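You operate a simulated robot arm through the tools that you are given. There is no shell and no other tool. Be economical: measure what you need, move in short steps, check, and stop when the job is done.

You are at the controls of a simulated robot arm. One attempt, no reset.

## Task
Stack the pot that says "26" from the top of the right bench on top of the pot labelled "65". Then fetch the green band capacitor and set it on the square plate. Then pull the washer drawer open. The order counts. Set down upright: green band capacitor.

Only the result counts: the job must be done as asked and must still hold three seconds after the hand-in. Knocking over, shifting, dropping, spilling or breaking anything else fails it.

## Robot
A 6-joint arm with a two-finger parallel gripper on a trunk, on a base that drives. Base frame: it is fixed to the floor where the robot stands at the start and does not move with it; the origin is under the middle of the robot, x ahead of it, y to its left, z up; the surface under the hand at the start is at about z = 0.8. Lengths are in m, angles in degrees, forces in N, time in s.
With the tool pointing down near the work surface it reaches from about 0.22 to 0.66 m from the robot's upright axis, wherever it stands. Its first joint turns from -166.0 to 166.0 degrees. Places, roughly: green band capacitor [0.75, 4.5, 1.75]; square plate [1.25, 2.75, 1]; washer drawer [1.9, 2.7, 0.9]. Payload 1.57 kg.
The tool frame sits at the grasp point between the pads (the TCP): z along the fingers, y along the line on which they close. The tips reach 0.03 m beyond it. Largest opening 0.11 m; finger width 0.024, thickness 0.012; the body of the gripper, 0.048 by 0.112 m, starts 0.078 m behind the TCP.
Orientation is told as [roll, pitch, yaw] about the base's x, y, z axes, in that order, counted from this pose: with the fingers straight down and closing along the base's y, the tool's x points along the base's -x, its y along +y and its z along -z.

## Interface
- The arm moves only by the tool step_arm. Its argument "motion" is a list of rows, each a list of 7 numbers: the closure, from 0 (fully open) to 1 (shut), then the shift along the tool's x, y, z in mm, then the turn, a rotation vector about the tool's x, y, z in rad. In form: [[gripper, x, y, z, ax, ay, az], ...]. A call has 1 to 8 rows; each row shifts and turns the commanded pose from where the row before left it, along the tool's axes as they then stand. Each row takes 0.2 s and may step no farther than 0.05 m and 8.6 degrees from the row before; otherwise, or with a gripper value out of range, the whole call is refused. A pose out of reach is approached as far as the arm can. The call stops where the force on the tool passes 40 N (or 10 N more than at its start, if that is more) or the arm is blocked; 0.2 s more then pass. The fingers move at their own pace (about 0.108 m/s each) and stop on an object; they squeeze with about 43 N. The grip force told is the motor's: it shows also when the fingers shut on nothing. Time passes only in rows, and 0.2 s behind the last, so rows that do not move let the fingers close. It gives the time, the measured TCP pose, the force on the tool (base axes), the opening and the grip force at its end, in the units of the frame above (readings bear some noise), with the torque about the TCP (base axes, N m) and any sound that the robot's microphone picked up, and new pictures: "show" is both (left out), scene, wrist or none.
- Cameras (640 x 400 px; columns grow to the right, rows downward): "scene" is now at [0.0602, 0.1326, 1.6825]; the picture's right is [-0.09, -1.00, 0.00], its down [-0.74, 0.07, -0.67] and it looks along [0.67, -0.06, -0.74] (base axes); focal length 252 px, centre (320, 200). "wrist" rides on the gripper at [0.07, 0.016, -0.141] in the tool frame; the picture's right is [-0.23, 0.97, 0.00], its down [-0.86, -0.20, -0.48] and it looks along [-0.47, -0.11, 0.88] (tool axes); focal length 222 px, centre (320, 200). There is no depth. A picture from a camera that has moved, and an enlarged one, comes with that camera's place and axes in the base frame and with its lens.
- move_column(by): slides the trunk up (or, below 0, down) by that many m; the arm and the scene camera ride with it, the base frame stays. It gives what a move gives, with no picture.
- drive_base(legs): drives the robot by 1 to 6 legs, each [ahead, left, turn to the left] in m, m and degrees, along the robot's own axes; the way and the turn of a leg run together, so that a leg with both is an arc; at most 1.5 m and 180 degrees a leg. The arm and the cameras ride along, it lands a little off, and it stops where it bumps. It gives what a move gives, and a new picture of the scene camera.
- aim_head(pan, tilt): turns the head with the scene camera to pan (to the left, within 120 degrees either way) and tilt (down, from -29 to 69), counted from straight ahead of the robot. It gives what a move gives, and a new picture of the scene camera.
- enlarge(camera, box): a new picture of the part [left, top, right, bottom] of that camera's present view, enlarged. No time passes.
- finish_job(): hands the job in; it is judged then, once.

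Work in short steps. Places have to be worked out from the pictures, the camera data and where the tool is seen: move nearer, look again, correct. Check each grasp and each placing, and mend what went wrong. You have 165 turns and 260 pictures in all, those below and enlarged ones among them. Open the gripper and draw the arm clear of the work before you hand the job in, unless the task says otherwise; then end with one line.

The tools are called after ">>>" as name(argument=value, ...) on one line, values as JSON. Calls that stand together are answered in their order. step_arm: Moves the arm, as the interface text tells. Its arguments: {"type":"object","properties":{"motion":{"type":"array"},"show":{"type":"string","enum":["both","scene","wrist","none"]}},"required":["motion"]} The other tools are called the same way: move_column (by) slides the trunk up or down; drive_base (legs) drives the base; aim_head (pan, tilt) turns the head that bears the scene camera; enlarge (camera, box) takes an enlarged picture of a part of a camera's view; finish_job () hands the job in.

At the start:

```text
clock: 0.0
tool_pos: [0.4881, 0.0269, 1.1853]
tool_rot: [0.0, 0.1, -0.1]
contact_force: [-0.4, 0.5, -0.5]
torque: [-0.02, -0.01, 0.01]
gripper_width: 0.11
grip_force: 0.0
trunk travel left (down, up): [-0.275, 0.315]
robot x, y, heading: [-0.0015, 0.0012, -0.2]
head pan, tilt: [-5.2, 47.6]
```

scene: 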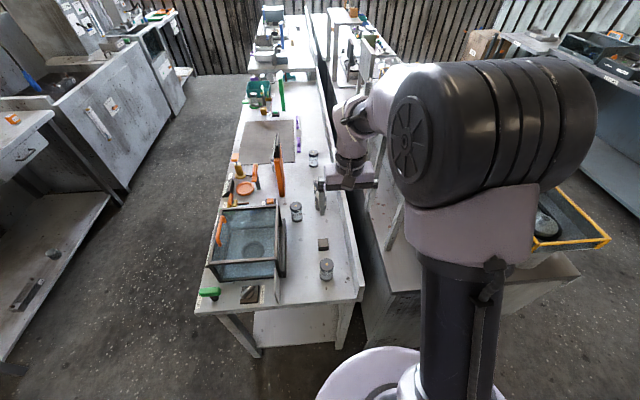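
wrist: 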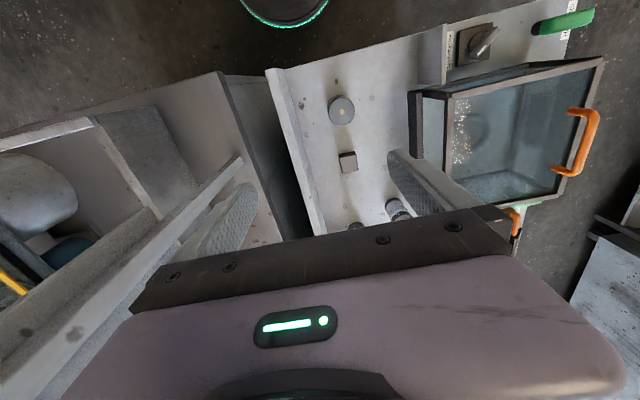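

The first picture shows a bench ahead with small pots; I enlarge to read labels.

>>> enlarge(camera="scene", box=[190, 120, 390, 320])

>>> enlarge(camera="scene", box=[220, 0, 420, 125])

>>> enlarge(camera="scene", box=[0, 0, 200, 125])

```text
2.00 times, centred on (290, 220) of scene
camera zoom: at [0.0602, 0.1326, 1.6825], right [-0.09, -1.0, 0.0], down [-0.74, 0.07, -0.67], along [0.67, -0.06, -0.74], focal length 504 px, centre (380, 160)
```

zoom: 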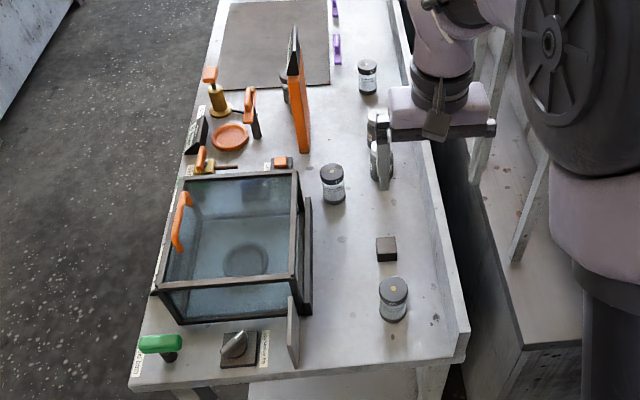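

```text
3.20 times, centred on (320, 62) of scene
camera zoom: at [0.0602, 0.1326, 1.6825], right [-0.09, -1.0, 0.0], down [-0.74, 0.07, -0.67], along [0.67, -0.06, -0.74], focal length 806 px, centre (320, 640)
```

zoom: 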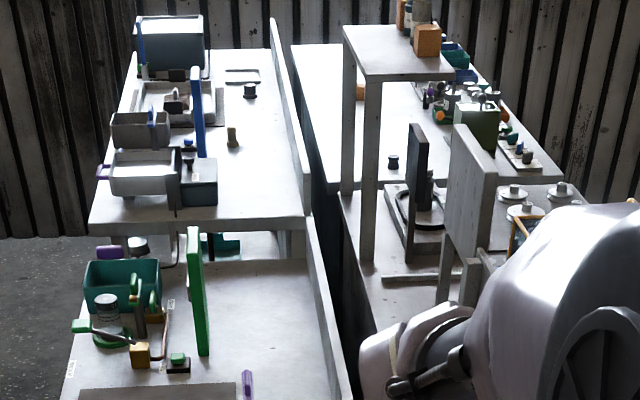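

```text
3.20 times, centred on (100, 62) of scene
camera zoom: at [0.0602, 0.1326, 1.6825], right [-0.09, -1.0, 0.0], down [-0.74, 0.07, -0.67], along [0.67, -0.06, -0.74], focal length 806 px, centre (1024, 640)
```

zoom: 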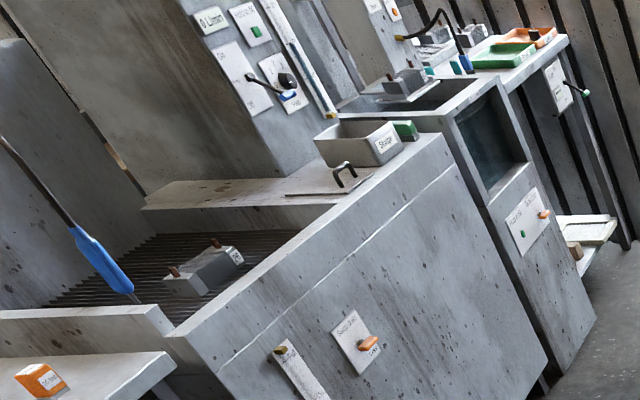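

I zoom on each pot to read the labels.

>>> enlarge(camera="scene", box=[280, 195, 344, 235])

>>> enlarge(camera="scene", box=[300, 145, 348, 175])

>>> enlarge(camera="scene", box=[300, 250, 348, 280])

>>> aim_head(pan=-70, tilt=35)

>>> aim_head(pan=70, tilt=25)

```text
10.00 times, centred on (312, 215) of scene
camera zoom: at [0.0602, 0.1326, 1.6825], right [-0.09, -1.0, 0.0], down [-0.74, 0.07, -0.67], along [0.67, -0.06, -0.74], focal length 2519 px, centre (400, 50)
```

zoom: 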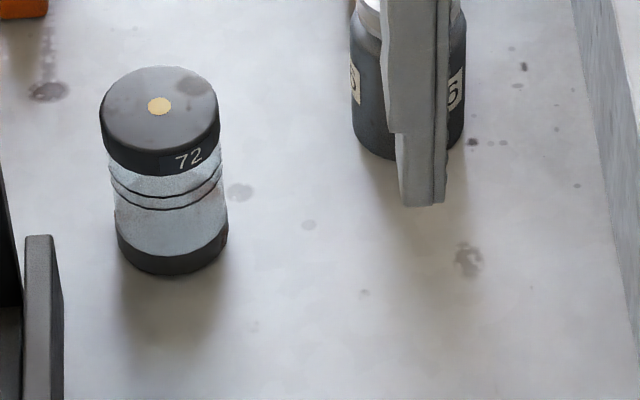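

```text
13.33 times, centred on (324, 160) of scene
camera zoom: at [0.0602, 0.1326, 1.6825], right [-0.09, -1.0, 0.0], down [-0.74, 0.07, -0.67], along [0.67, -0.06, -0.74], focal length 3358 px, centre (267, 733)
```

zoom: 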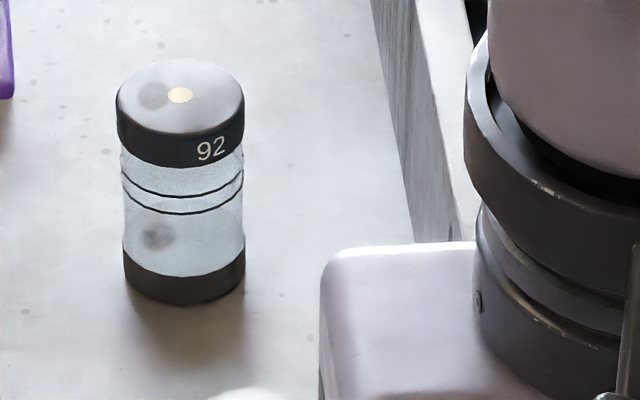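

```text
13.33 times, centred on (324, 265) of scene
camera zoom: at [0.0602, 0.1326, 1.6825], right [-0.09, -1.0, 0.0], down [-0.74, 0.07, -0.67], along [0.67, -0.06, -0.74], focal length 3358 px, centre (267, -667)
```

zoom: 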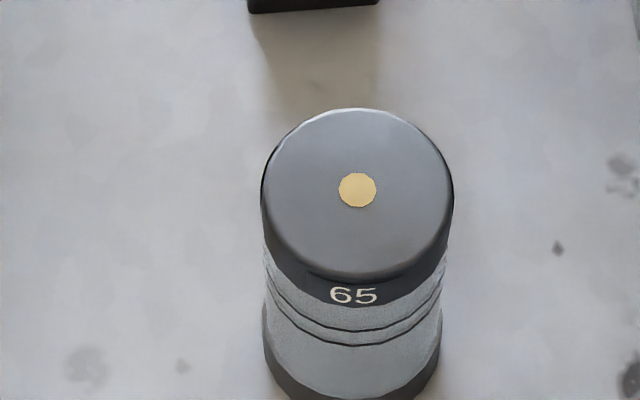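

```text
clock: 1.4
tool_pos: [0.4882, 0.0284, 1.1864]
tool_rot: [0.2, 0.0, -0.1]
contact_force: [-0.1, -0.9, -1.2]
torque: [0.01, 0.01, -0.01]
gripper_width: 0.1099
grip_force: 0.1
trunk travel left (down, up): [-0.275, 0.315]
robot x, y, heading: [0.0006, -0.0017, 0.2]
head pan, tilt: [-70.0, 35.0]
camera scene: at [0.0116, 0.057, 1.7009], right [-0.94, -0.34, 0.0], down [-0.2, 0.54, -0.82], along [0.28, -0.77, -0.57], focal length 252 px, centre (320, 200)
```

scene: 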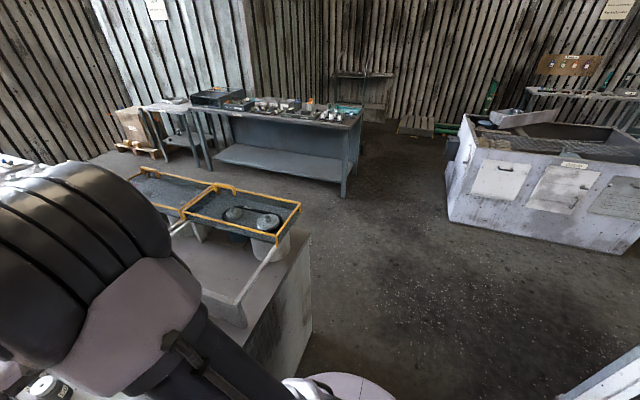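

```text
clock: 3.6
tool_pos: [0.4882, 0.0272, 1.1854]
tool_rot: [0.2, -0.1, 0.0]
contact_force: [1.0, -0.4, 0.0]
torque: [0.02, 0.02, 0.01]
gripper_width: 0.11
grip_force: 0.1
trunk travel left (down, up): [-0.275, 0.315]
robot x, y, heading: [0.0014, 0.0003, -0.1]
head pan, tilt: [70.0, 25.0]
camera scene: at [0.0129, 0.2263, 1.7167], right [0.94, -0.34, 0.0], down [-0.14, -0.4, -0.91], along [0.31, 0.85, -0.42], focal length 252 px, centre (320, 200)
```

scene: 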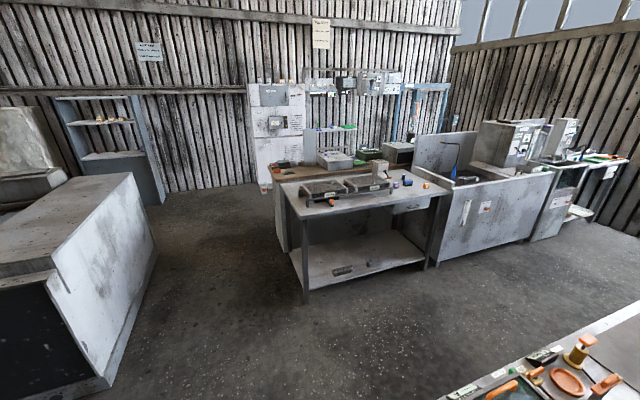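

I look at the far right bench and also at the pot hidden behind the gripper.

>>> aim_head(pan=-60, tilt=30)

>>> enlarge(camera="scene", box=[200, 20, 360, 120])

>>> aim_head(pan=-20, tilt=50)

>>> enlarge(camera="scene", box=[200, 120, 360, 220])

```text
clock: 5.7
tool_pos: [0.488, 0.028, 1.1854]
tool_rot: [0.1, 0.0, 0.0]
contact_force: [0.1, 0.1, -0.3]
torque: [0.0, 0.01, 0.03]
gripper_width: 0.11
grip_force: 0.1
trunk travel left (down, up): [-0.275, 0.315]
robot x, y, heading: [-0.0005, -0.0022, 0.0]
head pan, tilt: [-60.0, 30.0]
camera scene: at [0.0266, 0.0614, 1.7087], right [-0.87, -0.5, 0.0], down [-0.25, 0.43, -0.87], along [0.43, -0.75, -0.5], focal length 252 px, centre (320, 200)
```

scene: 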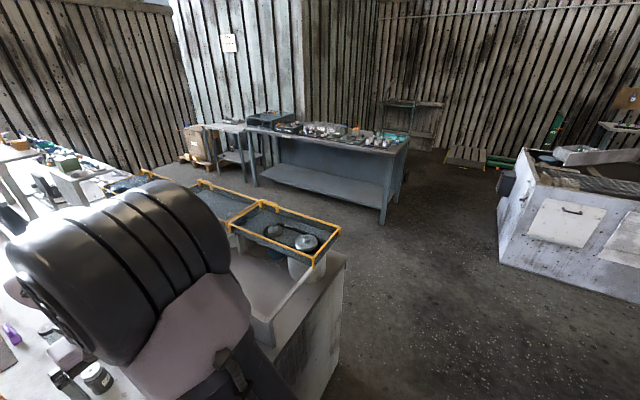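

```text
4.00 times, centred on (280, 70) of scene
camera zoom: at [0.0266, 0.0614, 1.7087], right [-0.87, -0.5, 0.0], down [-0.25, 0.43, -0.87], along [0.43, -0.75, -0.5], focal length 1008 px, centre (480, 720)
```

zoom: 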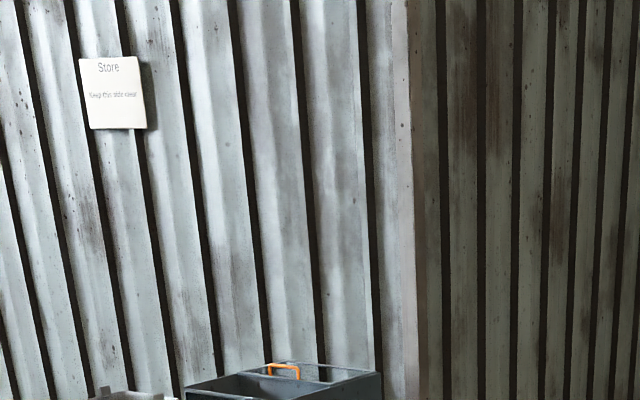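

```text
clock: 6.8
tool_pos: [0.4883, 0.0268, 1.1854]
tool_rot: [0.1, 0.0, 0.1]
contact_force: [0.1, 0.1, 0.5]
torque: [-0.01, 0.01, 0.04]
gripper_width: 0.1099
grip_force: 0.0
trunk travel left (down, up): [-0.275, 0.315]
robot x, y, heading: [-0.0027, -0.0002, 0.0]
head pan, tilt: [-20.0, 50.0]
camera scene: at [0.0537, 0.1133, 1.6792], right [-0.34, -0.94, 0.0], down [-0.72, 0.26, -0.64], along [0.6, -0.22, -0.77], focal length 252 px, centre (320, 200)
```

scene: 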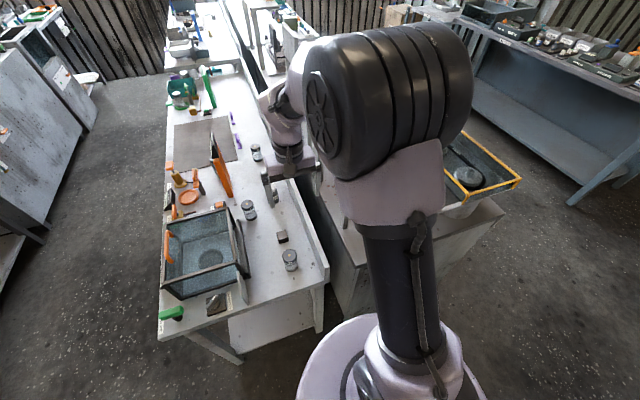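

```text
4.00 times, centred on (280, 170) of scene
camera zoom: at [0.0537, 0.1133, 1.6792], right [-0.34, -0.94, 0.0], down [-0.72, 0.26, -0.64], along [0.6, -0.22, -0.77], focal length 1008 px, centre (480, 320)
```

zoom: 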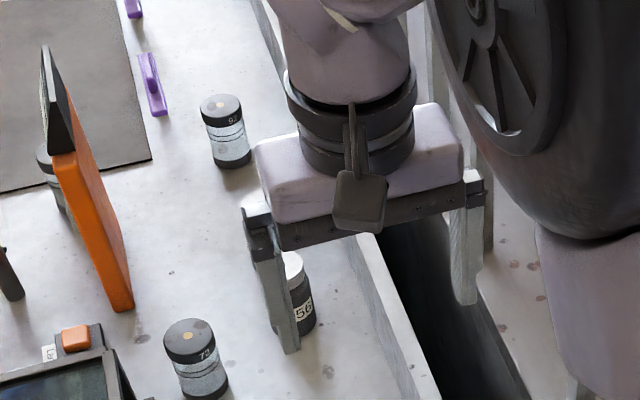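

Look at the far blue bench in detail, and the left of the bench.

>>> enlarge(camera="scene", box=[440, 0, 640, 125])

>>> aim_head(pan=-60, tilt=20)

>>> enlarge(camera="scene", box=[200, 150, 420, 290])

>>> enlarge(camera="scene", box=[0, 120, 160, 220])

```text
3.20 times, centred on (540, 62) of scene
camera zoom: at [0.0537, 0.1133, 1.6792], right [-0.34, -0.94, 0.0], down [-0.72, 0.26, -0.64], along [0.6, -0.22, -0.77], focal length 806 px, centre (-384, 640)
```

zoom: 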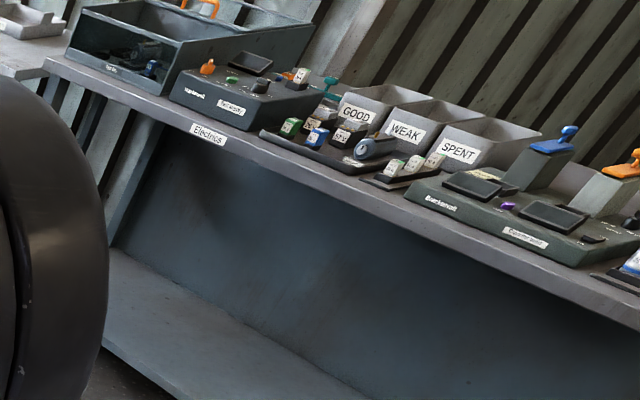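

```text
clock: 7.8
tool_pos: [0.4875, 0.027, 1.1845]
tool_rot: [0.1, 0.0, 0.0]
contact_force: [-1.1, 0.2, 0.5]
torque: [0.01, -0.05, 0.03]
gripper_width: 0.1099
grip_force: 0.0
trunk travel left (down, up): [-0.275, 0.315]
robot x, y, heading: [0.0007, -0.0011, 0.2]
head pan, tilt: [-60.0, 20.0]
camera scene: at [0.028, 0.0591, 1.7247], right [-0.87, -0.5, 0.0], down [-0.17, 0.3, -0.94], along [0.47, -0.81, -0.34], focal length 252 px, centre (320, 200)
```

scene: 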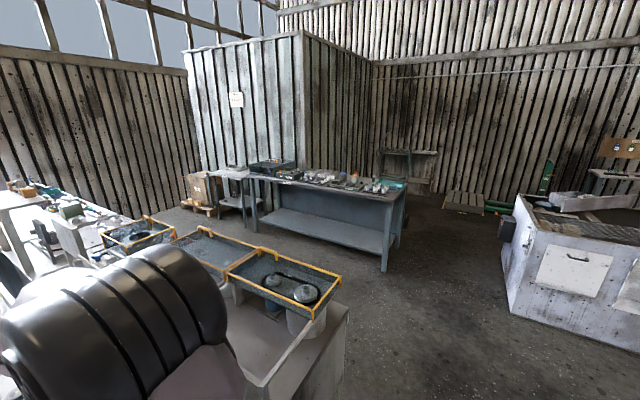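

```text
2.86 times, centred on (310, 220) of scene
camera zoom: at [0.028, 0.0591, 1.7247], right [-0.87, -0.5, 0.0], down [-0.17, 0.3, -0.94], along [0.47, -0.81, -0.34], focal length 720 px, centre (349, 143)
```

zoom: 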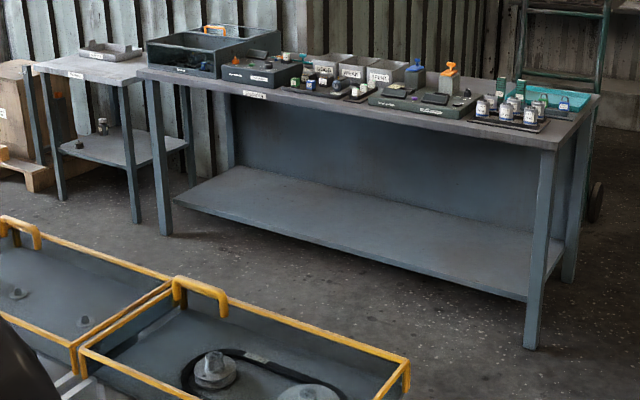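

```text
4.00 times, centred on (80, 170) of scene
camera zoom: at [0.028, 0.0591, 1.7247], right [-0.87, -0.5, 0.0], down [-0.17, 0.3, -0.94], along [0.47, -0.81, -0.34], focal length 1008 px, centre (1280, 320)
```

zoom: 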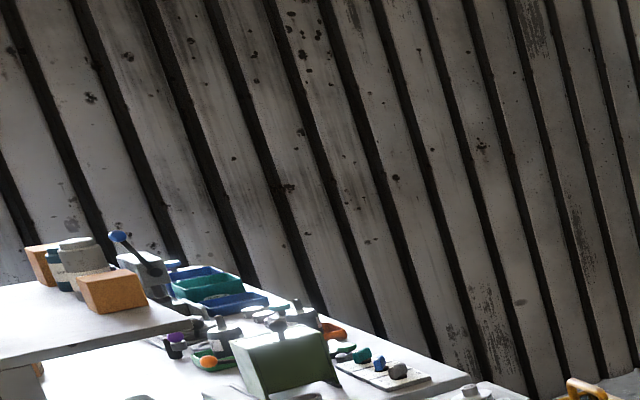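

I raise the trunk and drive to the left aisle to look at the bench from the other side.

>>> move_column(by=0.2)

>>> drive_base(legs=[[-0.1, 0, 0], [0, 1.1, 0], [0.9, 0, 0]])

>>> aim_head(pan=-80, tilt=40)

```text
clock: 10.0
tool_pos: [0.4881, 0.0282, 1.3853]
tool_rot: [0.2, 0.0, 0.0]
contact_force: [-0.7, 0.0, -0.3]
torque: [-0.01, -0.02, 0.02]
gripper_width: 0.11
grip_force: 0.0
trunk travel left (down, up): [-0.475, 0.115]
robot x, y, heading: [0.0007, 0.0009, -0.2]
head pan, tilt: [-60.0, 20.0]
```

```text
clock: 20.6
tool_pos: [1.2742, 1.1379, 1.3853]
tool_rot: [0.1, 0.0, 1.2]
contact_force: [-0.1, 0.6, 0.2]
torque: [-0.03, -0.02, 0.01]
gripper_width: 0.1102
grip_force: 0.1
trunk travel left (down, up): [-0.475, 0.115]
robot x, y, heading: [0.7855, 1.0973, 1.1]
head pan, tilt: [-60.0, 20.0]
camera scene: at [0.8136, 1.1603, 1.9248], right [-0.86, -0.52, 0.0], down [-0.18, 0.29, -0.94], along [0.49, -0.8, -0.34], focal length 252 px, centre (320, 200)
```

scene: 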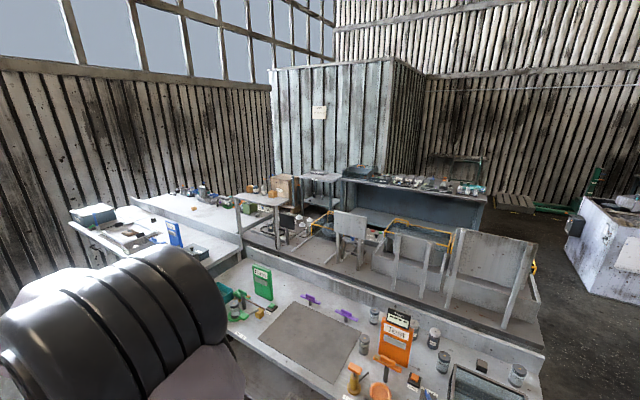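

```text
clock: 21.5
tool_pos: [1.2727, 1.138, 1.3858]
tool_rot: [0.1, 0.1, 1.2]
contact_force: [0.2, -0.1, 0.6]
torque: [-0.01, -0.01, -0.02]
gripper_width: 0.1099
grip_force: 0.0
trunk travel left (down, up): [-0.475, 0.115]
robot x, y, heading: [0.7859, 1.1008, 1.2]
head pan, tilt: [-80.0, 40.0]
camera scene: at [0.7815, 1.1566, 1.8934], right [-0.98, -0.19, 0.0], down [-0.12, 0.63, -0.77], along [0.15, -0.75, -0.64], focal length 252 px, centre (320, 200)
```

scene: 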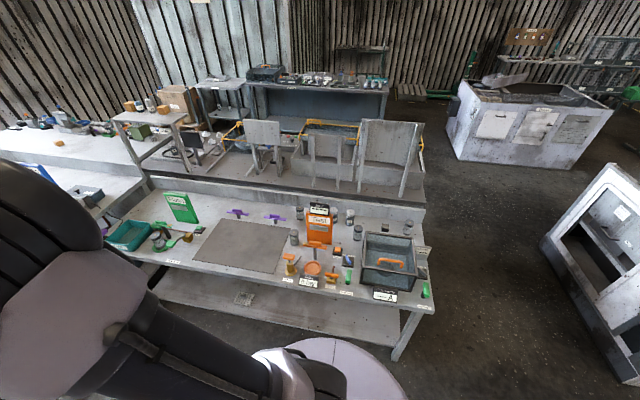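

>>> enlarge(camera="scene", box=[280, 195, 440, 295])

>>> enlarge(camera="scene", box=[90, 180, 250, 280])

>>> enlarge(camera="scene", box=[290, 195, 370, 245])

```text
4.00 times, centred on (360, 245) of scene
camera zoom: at [0.7815, 1.1566, 1.8934], right [-0.98, -0.19, 0.0], down [-0.12, 0.63, -0.77], along [0.15, -0.75, -0.64], focal length 1008 px, centre (160, 20)
```

zoom: 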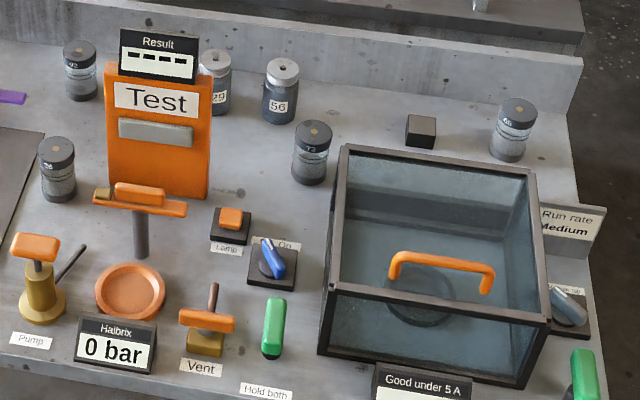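

```text
4.00 times, centred on (170, 230) of scene
camera zoom: at [0.7815, 1.1566, 1.8934], right [-0.98, -0.19, 0.0], down [-0.12, 0.63, -0.77], along [0.15, -0.75, -0.64], focal length 1008 px, centre (920, 80)
```

zoom: 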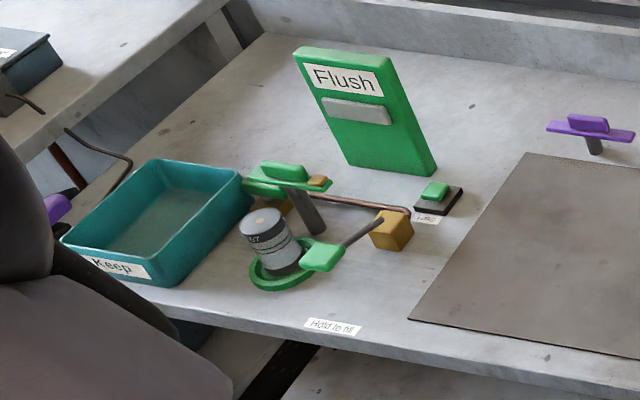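

```text
8.00 times, centred on (330, 220) of scene
camera zoom: at [0.7815, 1.1566, 1.8934], right [-0.98, -0.19, 0.0], down [-0.12, 0.63, -0.77], along [0.15, -0.75, -0.64], focal length 2015 px, centre (240, 40)
```

zoom: 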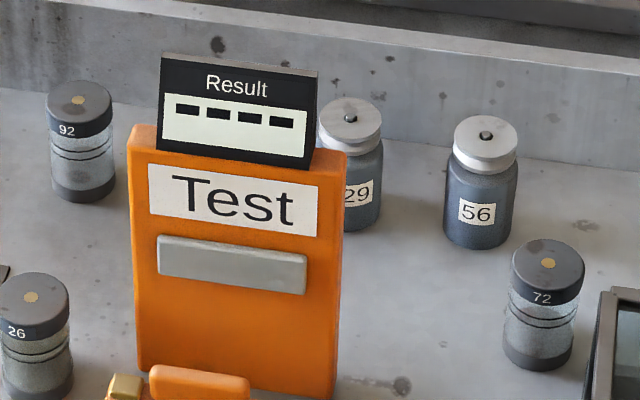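

Pot "26" stands left of the orange Test panel at about (1.10, 0.28); "65" is at about (0.48, 0.07). I turn to face the bench and park in front of pot 26.

>>> drive_base(legs=[[0, 0, -91], [0, 0.33, 0], [0.2, 0, 0]])

>>> aim_head(pan=0, tilt=55)

>>> step_arm(motion=[[0.2, 0, 0, 0, 0, 0, 0]], show="wrist")

```text
clock: 28.7
tool_pos: [1.1445, 0.4159, 1.386]
tool_rot: [0.1, 0.0, -90.0]
contact_force: [0.2, 0.2, -0.5]
torque: [0.01, 0.03, -0.01]
gripper_width: 0.11
grip_force: 0.1
trunk travel left (down, up): [-0.475, 0.115]
robot x, y, heading: [1.1118, 0.904, -90.0]
head pan, tilt: [-80.0, 40.0]
camera scene: at [1.1748, 0.9083, 1.8934], right [-0.17, 0.98, 0.0], down [0.63, 0.11, -0.77], along [-0.75, -0.13, -0.64], focal length 252 px, centre (320, 200)
```

scene: 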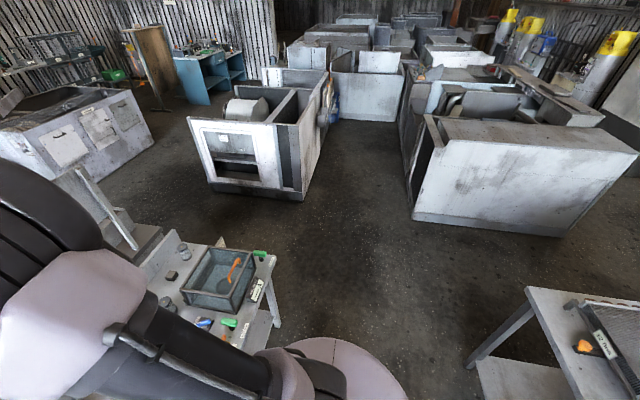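

```text
clock: 30.2
tool_pos: [1.1451, 0.4165, 1.3859]
tool_rot: [0.0, 0.0, -89.9]
contact_force: [-0.6, 0.1, -0.2]
torque: [-0.04, 0.03, 0.02]
gripper_width: 0.1102
grip_force: 0.0
trunk travel left (down, up): [-0.475, 0.115]
robot x, y, heading: [1.1177, 0.9004, -90.2]
head pan, tilt: [0.0, 55.0]
camera scene: at [1.2585, 0.8514, 1.8727], right [-1.0, 0.0, 0.0], down [0.0, 0.82, -0.57], along [0.0, -0.57, -0.82], focal length 252 px, centre (320, 200)
```

scene: 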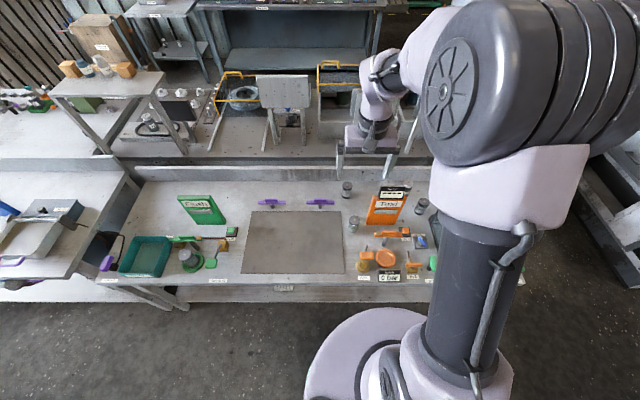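

```text
clock: 30.6
tool_pos: [1.1454, 0.4154, 1.3868]
tool_rot: [0.2, 0.1, -90.1]
contact_force: [-0.6, -0.8, -0.7]
torque: [0.0, 0.0, 0.01]
gripper_width: 0.088
grip_force: 0.1
trunk travel left (down, up): [-0.475, 0.115]
robot x, y, heading: [1.117, 0.903, -90.1]
head pan, tilt: [0.0, 55.0]
camera wrist: at [1.1604, 0.4852, 1.5266], right [0.97, -0.23, 0.0], down [-0.2, -0.86, 0.48], along [-0.11, -0.47, -0.88], focal length 222 px, centre (320, 200)
```

wrist: 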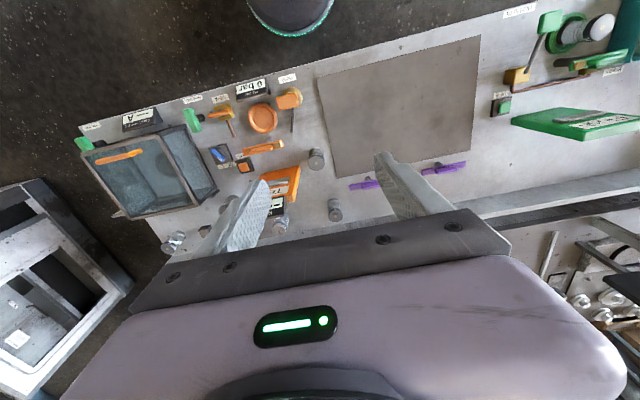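

Pot 26 is at about (1.104, 0.286). I turn the wrist so the fingers close along y and the camera side points away from the Test panel.

>>> step_arm(motion=[[0.1, 0, 0, 0, 0, 0, 0.1428], [0.1, 0, 0, 0, 0, 0, 0.1428], [0.1, 0, 0, 0, 0, 0, 0.1428], [0.1, 0, 0, 0, 0, 0, 0.1428], [0.1, 0, 0, 0, 0, 0, 0.1428], [0.1, 0, 0, 0, 0, 0, 0.1428], [0.1, 0, 0, 0, 0, 0, 0.1428], [0.1, 0, 0, 0, 0, 0, 0.1428]], show="none")

>>> step_arm(motion=[[0.1, 0, 0, 0, 0, 0, 0.1428], [0.1, 0, 0, 0, 0, 0, 0.1428], [0.1, 0, 0, 0, 0, 0, 0.1428], [0.1, 0, 0, 0, 0, 0, 0]], show="both")

```text
clock: 32.4
tool_pos: [1.1457, 0.4159, 1.3852]
tool_rot: [0.0, 0.1, -155.4]
contact_force: [0.0, -0.6, 0.0]
torque: [0.03, 0.0, -0.02]
gripper_width: 0.0988
grip_force: 0.2
trunk travel left (down, up): [-0.475, 0.115]
robot x, y, heading: [1.1158, 0.9039, -89.8]
head pan, tilt: [0.0, 55.0]
```

```text
clock: 33.4
tool_pos: [1.1446, 0.4168, 1.3849]
tool_rot: [0.0, 0.1, 180.0]
contact_force: [1.1, 0.0, 0.5]
torque: [0.0, 0.02, 0.01]
gripper_width: 0.099
grip_force: 0.0
trunk travel left (down, up): [-0.475, 0.115]
robot x, y, heading: [1.12, 0.9053, -90.0]
head pan, tilt: [0.0, 55.0]
camera scene: at [1.2586, 0.8515, 1.8727], right [-1.0, 0.0, 0.0], down [0.0, 0.82, -0.57], along [0.0, -0.57, -0.82], focal length 252 px, centre (320, 200)
camera wrist: at [1.2138, 0.3994, 1.5265], right [-0.23, -0.97, 0.0], down [-0.86, 0.2, 0.48], along [-0.47, 0.11, -0.88], focal length 222 px, centre (320, 200)
```

scene: 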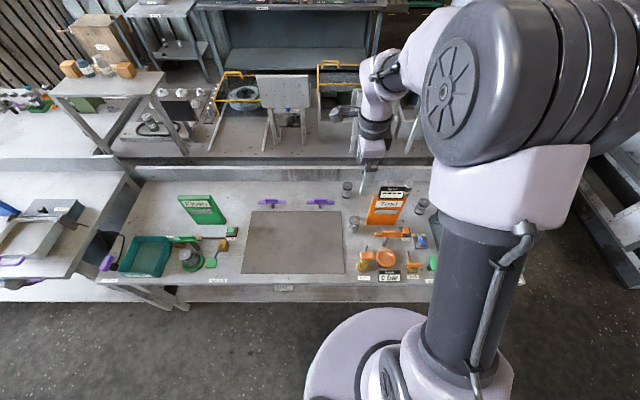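
wrist: 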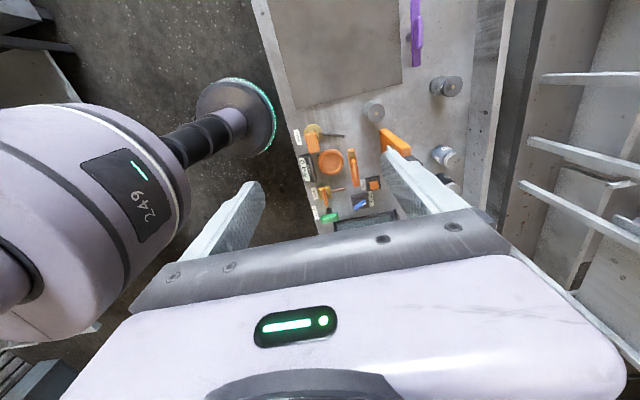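

Pot 26 again computes to about (1.107, 0.282). I move above it at z 1.15.

>>> step_arm(motion=[[0.1, -13, 44, 0, 0, 0, 0], [0.1, -13, 44, 0, 0, 0, 0], [0.1, -12, 45, 0, 0, 0, 0], [0.1, 0, 0, 45, 0, 0, 0], [0.1, 0, 0, 45, 0, 0, 0], [0.1, 0, 0, 45, 0, 0, 0], [0.1, 0, 0, 45, 0, 0, 0]], show="both")

```text
clock: 35.0
tool_pos: [1.1069, 0.2832, 1.205]
tool_rot: [0.0, 0.0, -180.0]
contact_force: [-0.6, -0.9, 0.8]
torque: [0.01, 0.02, 0.0]
gripper_width: 0.099
grip_force: 0.0
trunk travel left (down, up): [-0.475, 0.115]
robot x, y, heading: [1.1184, 0.9029, -89.6]
head pan, tilt: [0.0, 55.0]
camera scene: at [1.2583, 0.8506, 1.8727], right [-1.0, 0.0, 0.0], down [0.0, 0.82, -0.57], along [0.0, -0.57, -0.82], focal length 252 px, centre (320, 200)
camera wrist: at [1.1765, 0.2662, 1.346], right [-0.23, -0.97, 0.0], down [-0.86, 0.2, 0.48], along [-0.47, 0.11, -0.88], focal length 222 px, centre (320, 200)
```

scene: 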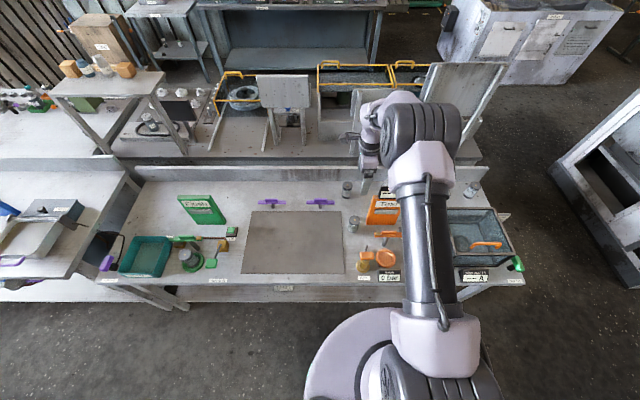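
wrist: 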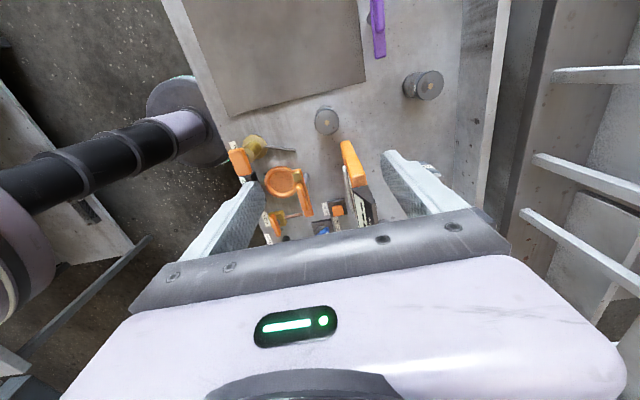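

Pot seen nearly centred under the fingers; the panel edge is about 8 cm away. I go down and check.

>>> step_arm(motion=[[0.1, 0, 6, 45, 0, 0, 0], [0.1, 0, 0, 45, 0, 0, 0], [0.1, 0, 0, 45, 0, 0, 0], [0.1, 0, 0, 45, 0, 0, 0]], show="both")

```text
clock: 36.0
tool_pos: [1.1077, 0.2741, 1.027]
tool_rot: [0.1, 0.0, -179.8]
contact_force: [0.1, -1.1, 0.5]
torque: [0.0, 0.0, 0.02]
gripper_width: 0.0991
grip_force: 0.1
trunk travel left (down, up): [-0.475, 0.115]
robot x, y, heading: [1.1153, 0.902, -90.1]
head pan, tilt: [0.0, 55.0]
camera scene: at [1.2585, 0.8508, 1.8727], right [-1.0, 0.0, 0.0], down [0.0, 0.82, -0.57], along [0.0, -0.57, -0.82], focal length 252 px, centre (320, 200)
camera wrist: at [1.1765, 0.2578, 1.1676], right [-0.23, -0.97, 0.0], down [-0.86, 0.2, 0.48], along [-0.47, 0.11, -0.88], focal length 222 px, centre (320, 200)
```

scene: 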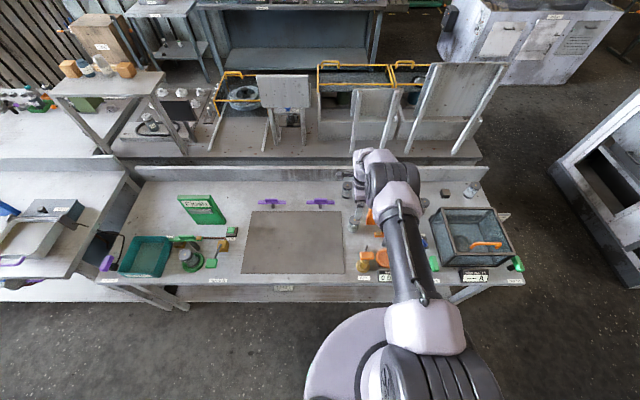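
wrist: 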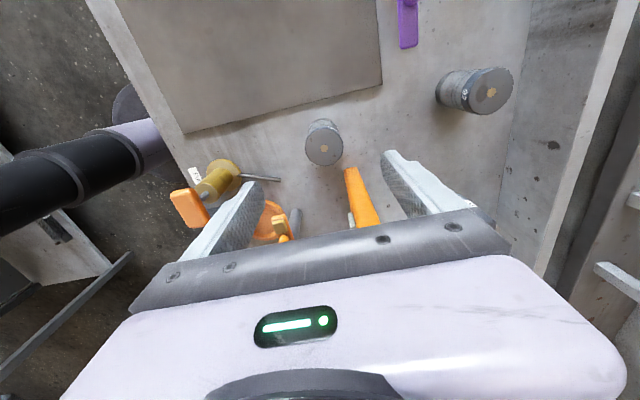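

I zoom in to check clearance between the forearm and the Test panel.

>>> enlarge(camera="scene", box=[320, 140, 440, 240])

>>> enlarge(camera="wrist", box=[240, 90, 440, 240])

```text
4.00 times, centred on (380, 190) of scene
camera zoom: at [1.2585, 0.8508, 1.8727], right [-1.0, 0.0, 0.0], down [0.0, 0.82, -0.57], along [0.0, -0.57, -0.82], focal length 1008 px, centre (80, 240)
```

zoom: 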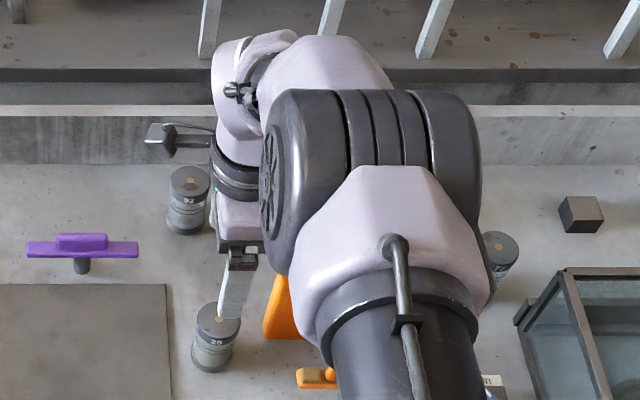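

```text
2.67 times, centred on (340, 165) of wrist
camera zoom: at [1.1765, 0.2578, 1.1676], right [-0.23, -0.97, 0.0], down [-0.86, 0.2, 0.48], along [-0.47, 0.11, -0.88], focal length 592 px, centre (267, 293)
```

zoom: 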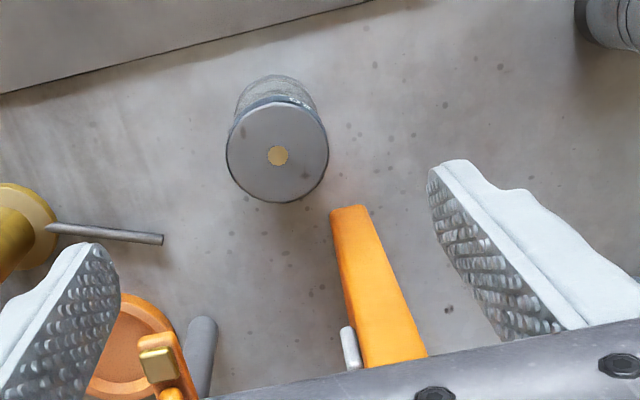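

The elbow hangs close above the Test panel, so I withdraw upward, and relocate the base further left (+x) and a bit closer.

>>> step_arm(motion=[[0.1, 0, 0, -45, 0, 0, 0], [0.1, 0, 0, -45, 0, 0, 0], [0.1, 0, 0, -45, 0, 0, 0], [0.1, 0, 0, -45, 0, 0, 0], [0.1, 0, -45, -20, 0, 0, 0], [0.1, 0, -45, 0, 0, 0, 0]], show="none")

>>> drive_base(legs=[[0, 0.22, 0], [0.05, 0, 0]])

```text
clock: 37.4
tool_pos: [1.1073, 0.366, 1.226]
tool_rot: [0.2, -0.1, -179.8]
contact_force: [-0.3, 1.2, 0.2]
torque: [0.01, 0.06, -0.01]
gripper_width: 0.099
grip_force: 0.0
trunk travel left (down, up): [-0.475, 0.115]
robot x, y, heading: [1.118, 0.9022, -90.0]
head pan, tilt: [0.0, 55.0]
```

```text
clock: 39.6
tool_pos: [1.3266, 0.316, 1.2256]
tool_rot: [-0.2, 0.0, 180.0]
contact_force: [-0.3, -1.0, -0.2]
torque: [0.06, 0.03, 0.02]
gripper_width: 0.099
grip_force: 0.0
trunk travel left (down, up): [-0.475, 0.115]
robot x, y, heading: [1.3384, 0.8556, -90.4]
head pan, tilt: [0.0, 55.0]
camera scene: at [1.4795, 0.799, 1.8726], right [-1.0, 0.0, 0.0], down [0.0, 0.82, -0.57], along [0.0, -0.57, -0.82], focal length 252 px, centre (320, 200)
```

scene: 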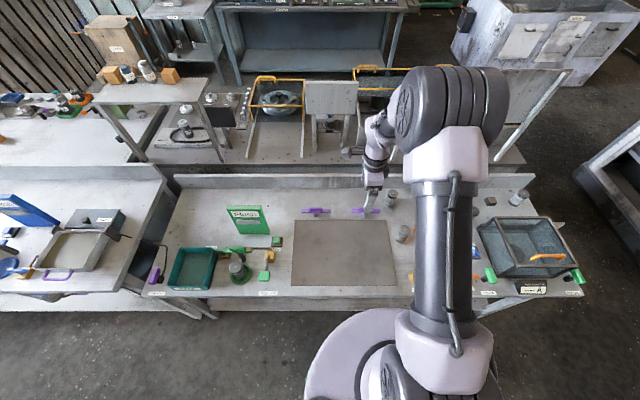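

Now I move the tool above the pot at the safe height from the new stand.

>>> step_arm(motion=[[0.1, -44, 8, 0, 0, 0, 0], [0.1, -44, 8, 0, 0, 0, 0], [0.1, -44, 8, 0, 0, 0, 0], [0.1, -44, 8, 0, 0, 0, 0], [0.1, -44, 8, 0, 0, 0, 0], [0.1, 0, 0, 40, 0, 0, 0]], show="both")

>>> enlarge(camera="scene", box=[340, 100, 500, 260])

```text
clock: 41.0
tool_pos: [1.105, 0.275, 1.1852]
tool_rot: [0.1, 0.1, 179.9]
contact_force: [0.3, -0.8, -0.3]
torque: [0.03, 0.01, -0.01]
gripper_width: 0.0993
grip_force: 0.0
trunk travel left (down, up): [-0.475, 0.115]
robot x, y, heading: [1.3334, 0.8561, -90.4]
head pan, tilt: [0.0, 55.0]
camera scene: at [1.4796, 0.7996, 1.8725], right [-1.0, 0.0, 0.0], down [0.0, 0.82, -0.57], along [0.0, -0.57, -0.82], focal length 252 px, centre (320, 200)
camera wrist: at [1.1749, 0.2582, 1.3263], right [-0.23, -0.97, 0.0], down [-0.85, 0.2, 0.48], along [-0.47, 0.11, -0.88], focal length 222 px, centre (320, 200)
```

scene: 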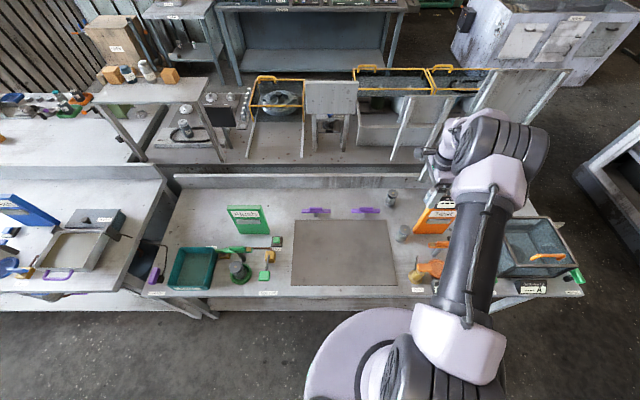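
wrist: 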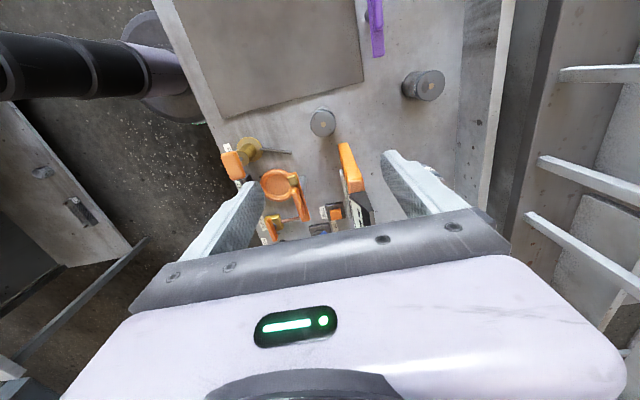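

```text
2.50 times, centred on (420, 180) of scene
camera zoom: at [1.4796, 0.7996, 1.8725], right [-1.0, 0.0, 0.0], down [0.0, 0.82, -0.57], along [0.0, -0.57, -0.82], focal length 630 px, centre (70, 250)
```

zoom: 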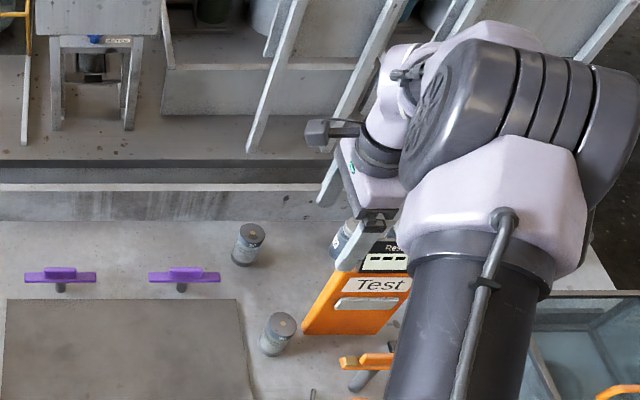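

The elbow would still pass low over the panel. I withdraw, return to x≈1.12 but closer to the bench, and raise the trunk, which folds the arm and keeps the elbow high and back.

>>> step_arm(motion=[[0.1, 0, 0, -45, 0, 0, 0], [0.1, 0, 0, -40, 0, 0, 0], [0.1, 0, -45, 0, 0, 0, 0], [0.1, 0, -45, 0, 0, 0, 0], [0.1, 35, 0, 0, 0, 0, 0], [0.1, 45, 0, 0, 0, 0, 0], [0.1, 45, 0, 0, 0, 0, 0], [0.1, 45, 0, 0, 0, 0, 0]], show="none")

>>> move_column(by=0.11)

>>> drive_base(legs=[[0, -0.2, 0.4], [0.045, 0, 0]])

```text
clock: 42.8
tool_pos: [1.2775, 0.3658, 1.2697]
tool_rot: [-0.1, 0.0, 179.8]
contact_force: [0.8, 0.1, 0.3]
torque: [0.0, 0.03, -0.01]
gripper_width: 0.0991
grip_force: 0.0
trunk travel left (down, up): [-0.475, 0.115]
robot x, y, heading: [1.3393, 0.8499, -90.3]
head pan, tilt: [0.0, 55.0]
```

```text
clock: 44.3
tool_pos: [1.2747, 0.3654, 1.3784]
tool_rot: [-0.1, 0.1, 180.0]
contact_force: [0.4, -0.1, 0.0]
torque: [0.01, -0.01, -0.03]
gripper_width: 0.0989
grip_force: 0.1
trunk travel left (down, up): [-0.585, 0.005]
robot x, y, heading: [1.3405, 0.8569, -90.0]
head pan, tilt: [0.0, 55.0]
```

```text
clock: 46.4
tool_pos: [1.0805, 0.3228, 1.38]
tool_rot: [0.1, 0.1, -179.8]
contact_force: [0.9, -0.2, 0.6]
torque: [-0.01, -0.03, 0.02]
gripper_width: 0.099
grip_force: 0.1
trunk travel left (down, up): [-0.585, 0.005]
robot x, y, heading: [1.1388, 0.8078, -89.8]
head pan, tilt: [0.0, 55.0]
camera scene: at [1.2796, 0.7602, 1.9828], right [-1.0, 0.0, 0.0], down [0.0, 0.82, -0.58], along [0.0, -0.58, -0.82], focal length 252 px, centre (320, 200)
```

scene: 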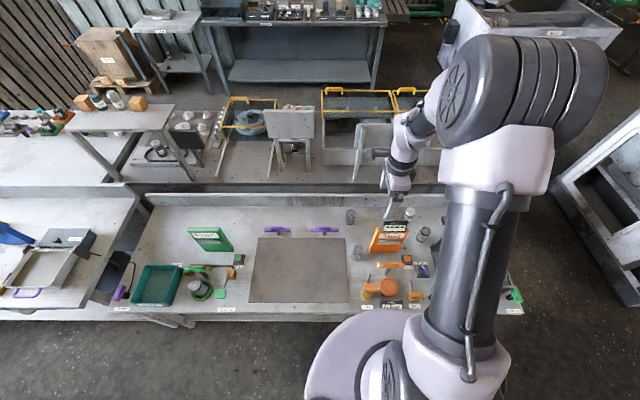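

Now above pot: shift to (1.107, 0.277) and descend to about 1.06, watching the elbow.

>>> step_arm(motion=[[0.1, 13, 23, 0, 0, 0, 0], [0.1, 13, 23, 0, 0, 0, 0], [0.1, 0, 0, 48, 0, 0, 0], [0.1, 0, 0, 48, 0, 0, 0], [0.1, 0, 0, 48, 0, 0, 0], [0.1, 0, 0, 48, 0, 0, 0], [0.1, 0, 0, 48, 0, 0, 0], [0.1, 0, 0, 48, 0, 0, 0]], show="both")

>>> enlarge(camera="scene", box=[340, 140, 500, 240])

```text
clock: 48.2
tool_pos: [1.106, 0.2759, 1.0908]
tool_rot: [0.0, 0.1, -179.9]
contact_force: [-0.3, 0.0, 0.3]
torque: [-0.03, 0.0, 0.01]
gripper_width: 0.0993
grip_force: 0.1
trunk travel left (down, up): [-0.585, 0.005]
robot x, y, heading: [1.1414, 0.8106, -89.6]
head pan, tilt: [0.0, 55.0]
camera scene: at [1.2792, 0.7571, 1.9827], right [-1.0, 0.0, 0.0], down [0.0, 0.82, -0.57], along [0.0, -0.57, -0.82], focal length 252 px, centre (320, 200)
camera wrist: at [1.1754, 0.2591, 1.2313], right [-0.22, -0.97, 0.0], down [-0.86, 0.2, 0.48], along [-0.47, 0.11, -0.88], focal length 222 px, centre (320, 200)
```

scene: 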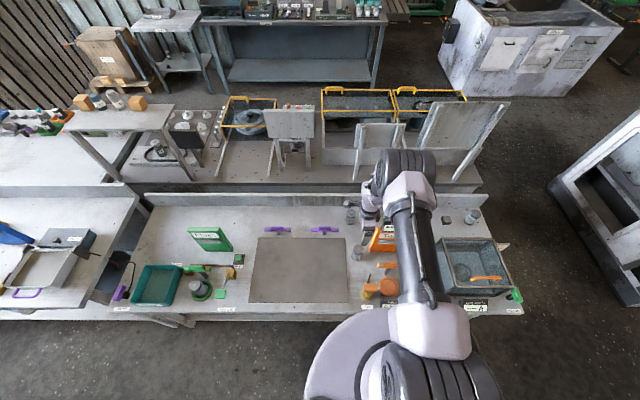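
wrist: 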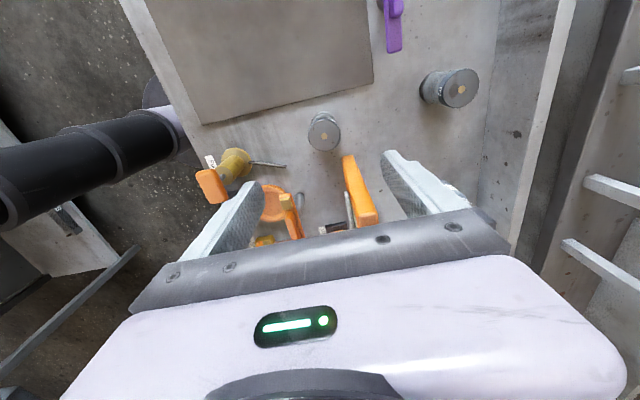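

```text
4.00 times, centred on (420, 190) of scene
camera zoom: at [1.2792, 0.7571, 1.9827], right [-1.0, 0.0, 0.0], down [0.0, 0.82, -0.57], along [0.0, -0.57, -0.82], focal length 1008 px, centre (-80, 240)
```

zoom: 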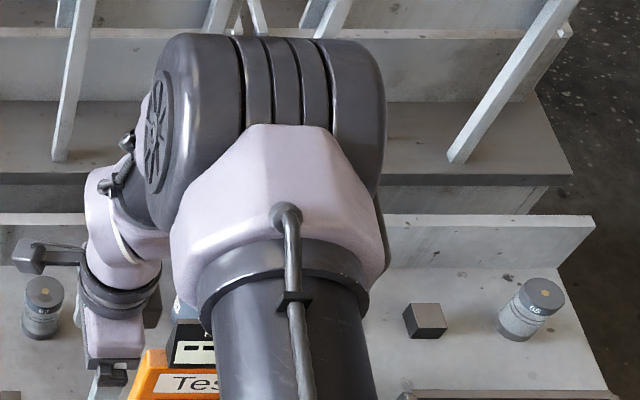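

Recomputing with two views shows the elbow is really high (z≈1.6) and well back, so clearance is fine. I shift a few mm and descend to 0.95.

>>> step_arm(motion=[[0.1, -2, 4, 35, 0, 0, 0], [0.1, 0, 0, 35, 0, 0, 0], [0.1, 0, 0, 35, 0, 0, 0], [0.1, 0, 0, 30, 0, 0, 0]], show="both")

```text
clock: 49.2
tool_pos: [1.1052, 0.2738, 0.9572]
tool_rot: [0.0, 0.2, -179.6]
contact_force: [-0.2, 0.4, -0.1]
torque: [0.01, -0.02, -0.02]
gripper_width: 0.0989
grip_force: 0.1
trunk travel left (down, up): [-0.585, 0.005]
robot x, y, heading: [1.1392, 0.8128, -89.8]
head pan, tilt: [0.0, 55.0]
camera scene: at [1.2793, 0.7581, 1.9827], right [-1.0, 0.0, 0.0], down [0.0, 0.82, -0.57], along [0.0, -0.57, -0.82], focal length 252 px, centre (320, 200)
camera wrist: at [1.1743, 0.2569, 1.0973], right [-0.22, -0.97, 0.0], down [-0.86, 0.2, 0.48], along [-0.47, 0.11, -0.88], focal length 222 px, centre (320, 200)
```

scene: 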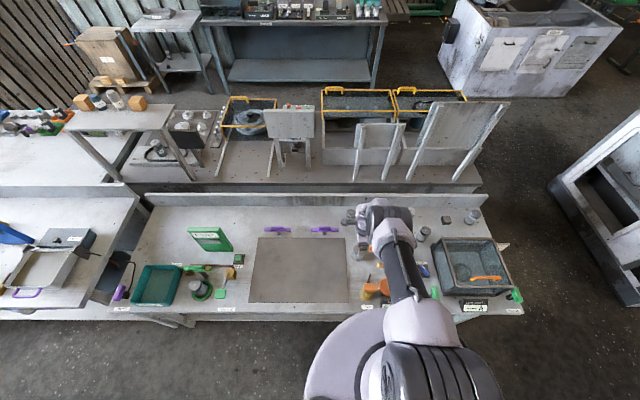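
wrist: 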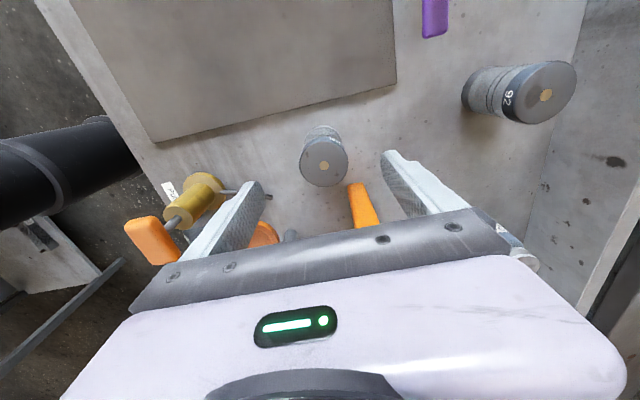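

Check the arm's clearance by zooming once more.

>>> enlarge(camera="scene", box=[320, 180, 448, 260])

```text
5.00 times, centred on (384, 220) of scene
camera zoom: at [1.2793, 0.7581, 1.9827], right [-1.0, 0.0, 0.0], down [0.0, 0.82, -0.57], along [0.0, -0.57, -0.82], focal length 1259 px, centre (0, 100)
```

zoom: 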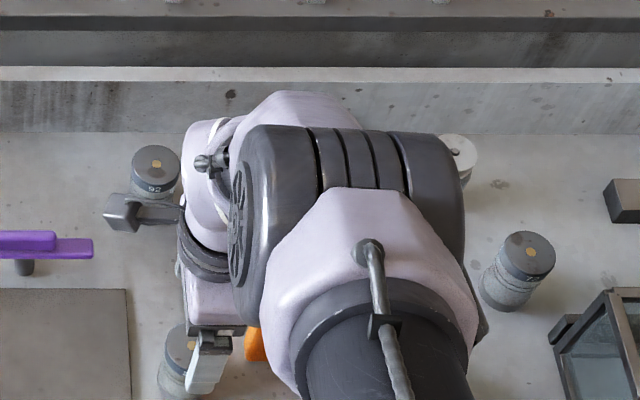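

Clearance is good. Pot top computes to about (1.101, 0.270); shift slightly and descend to grasp height 0.86.

>>> step_arm(motion=[[0.1, -4, 3, 30, 0, 0, 0], [0.1, 0, 0, 30, 0, 0, 0], [0.1, 0, 0, 30, 0, 0, 0], [0.1, 0, 0, 7, 0, 0, 0]], show="wrist")

```text
clock: 50.2
tool_pos: [1.1058, 0.3031, 0.9015]
tool_rot: [0.1, 0.1, -179.8]
contact_force: [-0.7, -1.5, 0.7]
torque: [-0.01, 0.01, -0.04]
gripper_width: 0.0997
grip_force: 0.8
out of reach, approached as far as the arm can: row 2, 3, 4
trunk travel left (down, up): [-0.585, 0.005]
robot x, y, heading: [1.1392, 0.8131, -89.7]
head pan, tilt: [0.0, 55.0]
camera wrist: at [1.1762, 0.2865, 1.0418], right [-0.22, -0.97, 0.0], down [-0.86, 0.2, 0.48], along [-0.47, 0.11, -0.88], focal length 222 px, centre (320, 200)
```

wrist: 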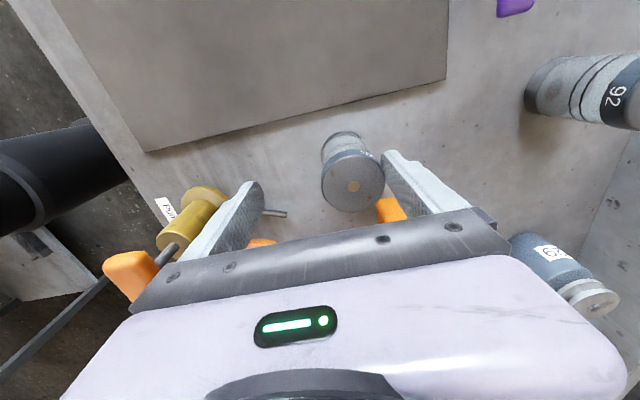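

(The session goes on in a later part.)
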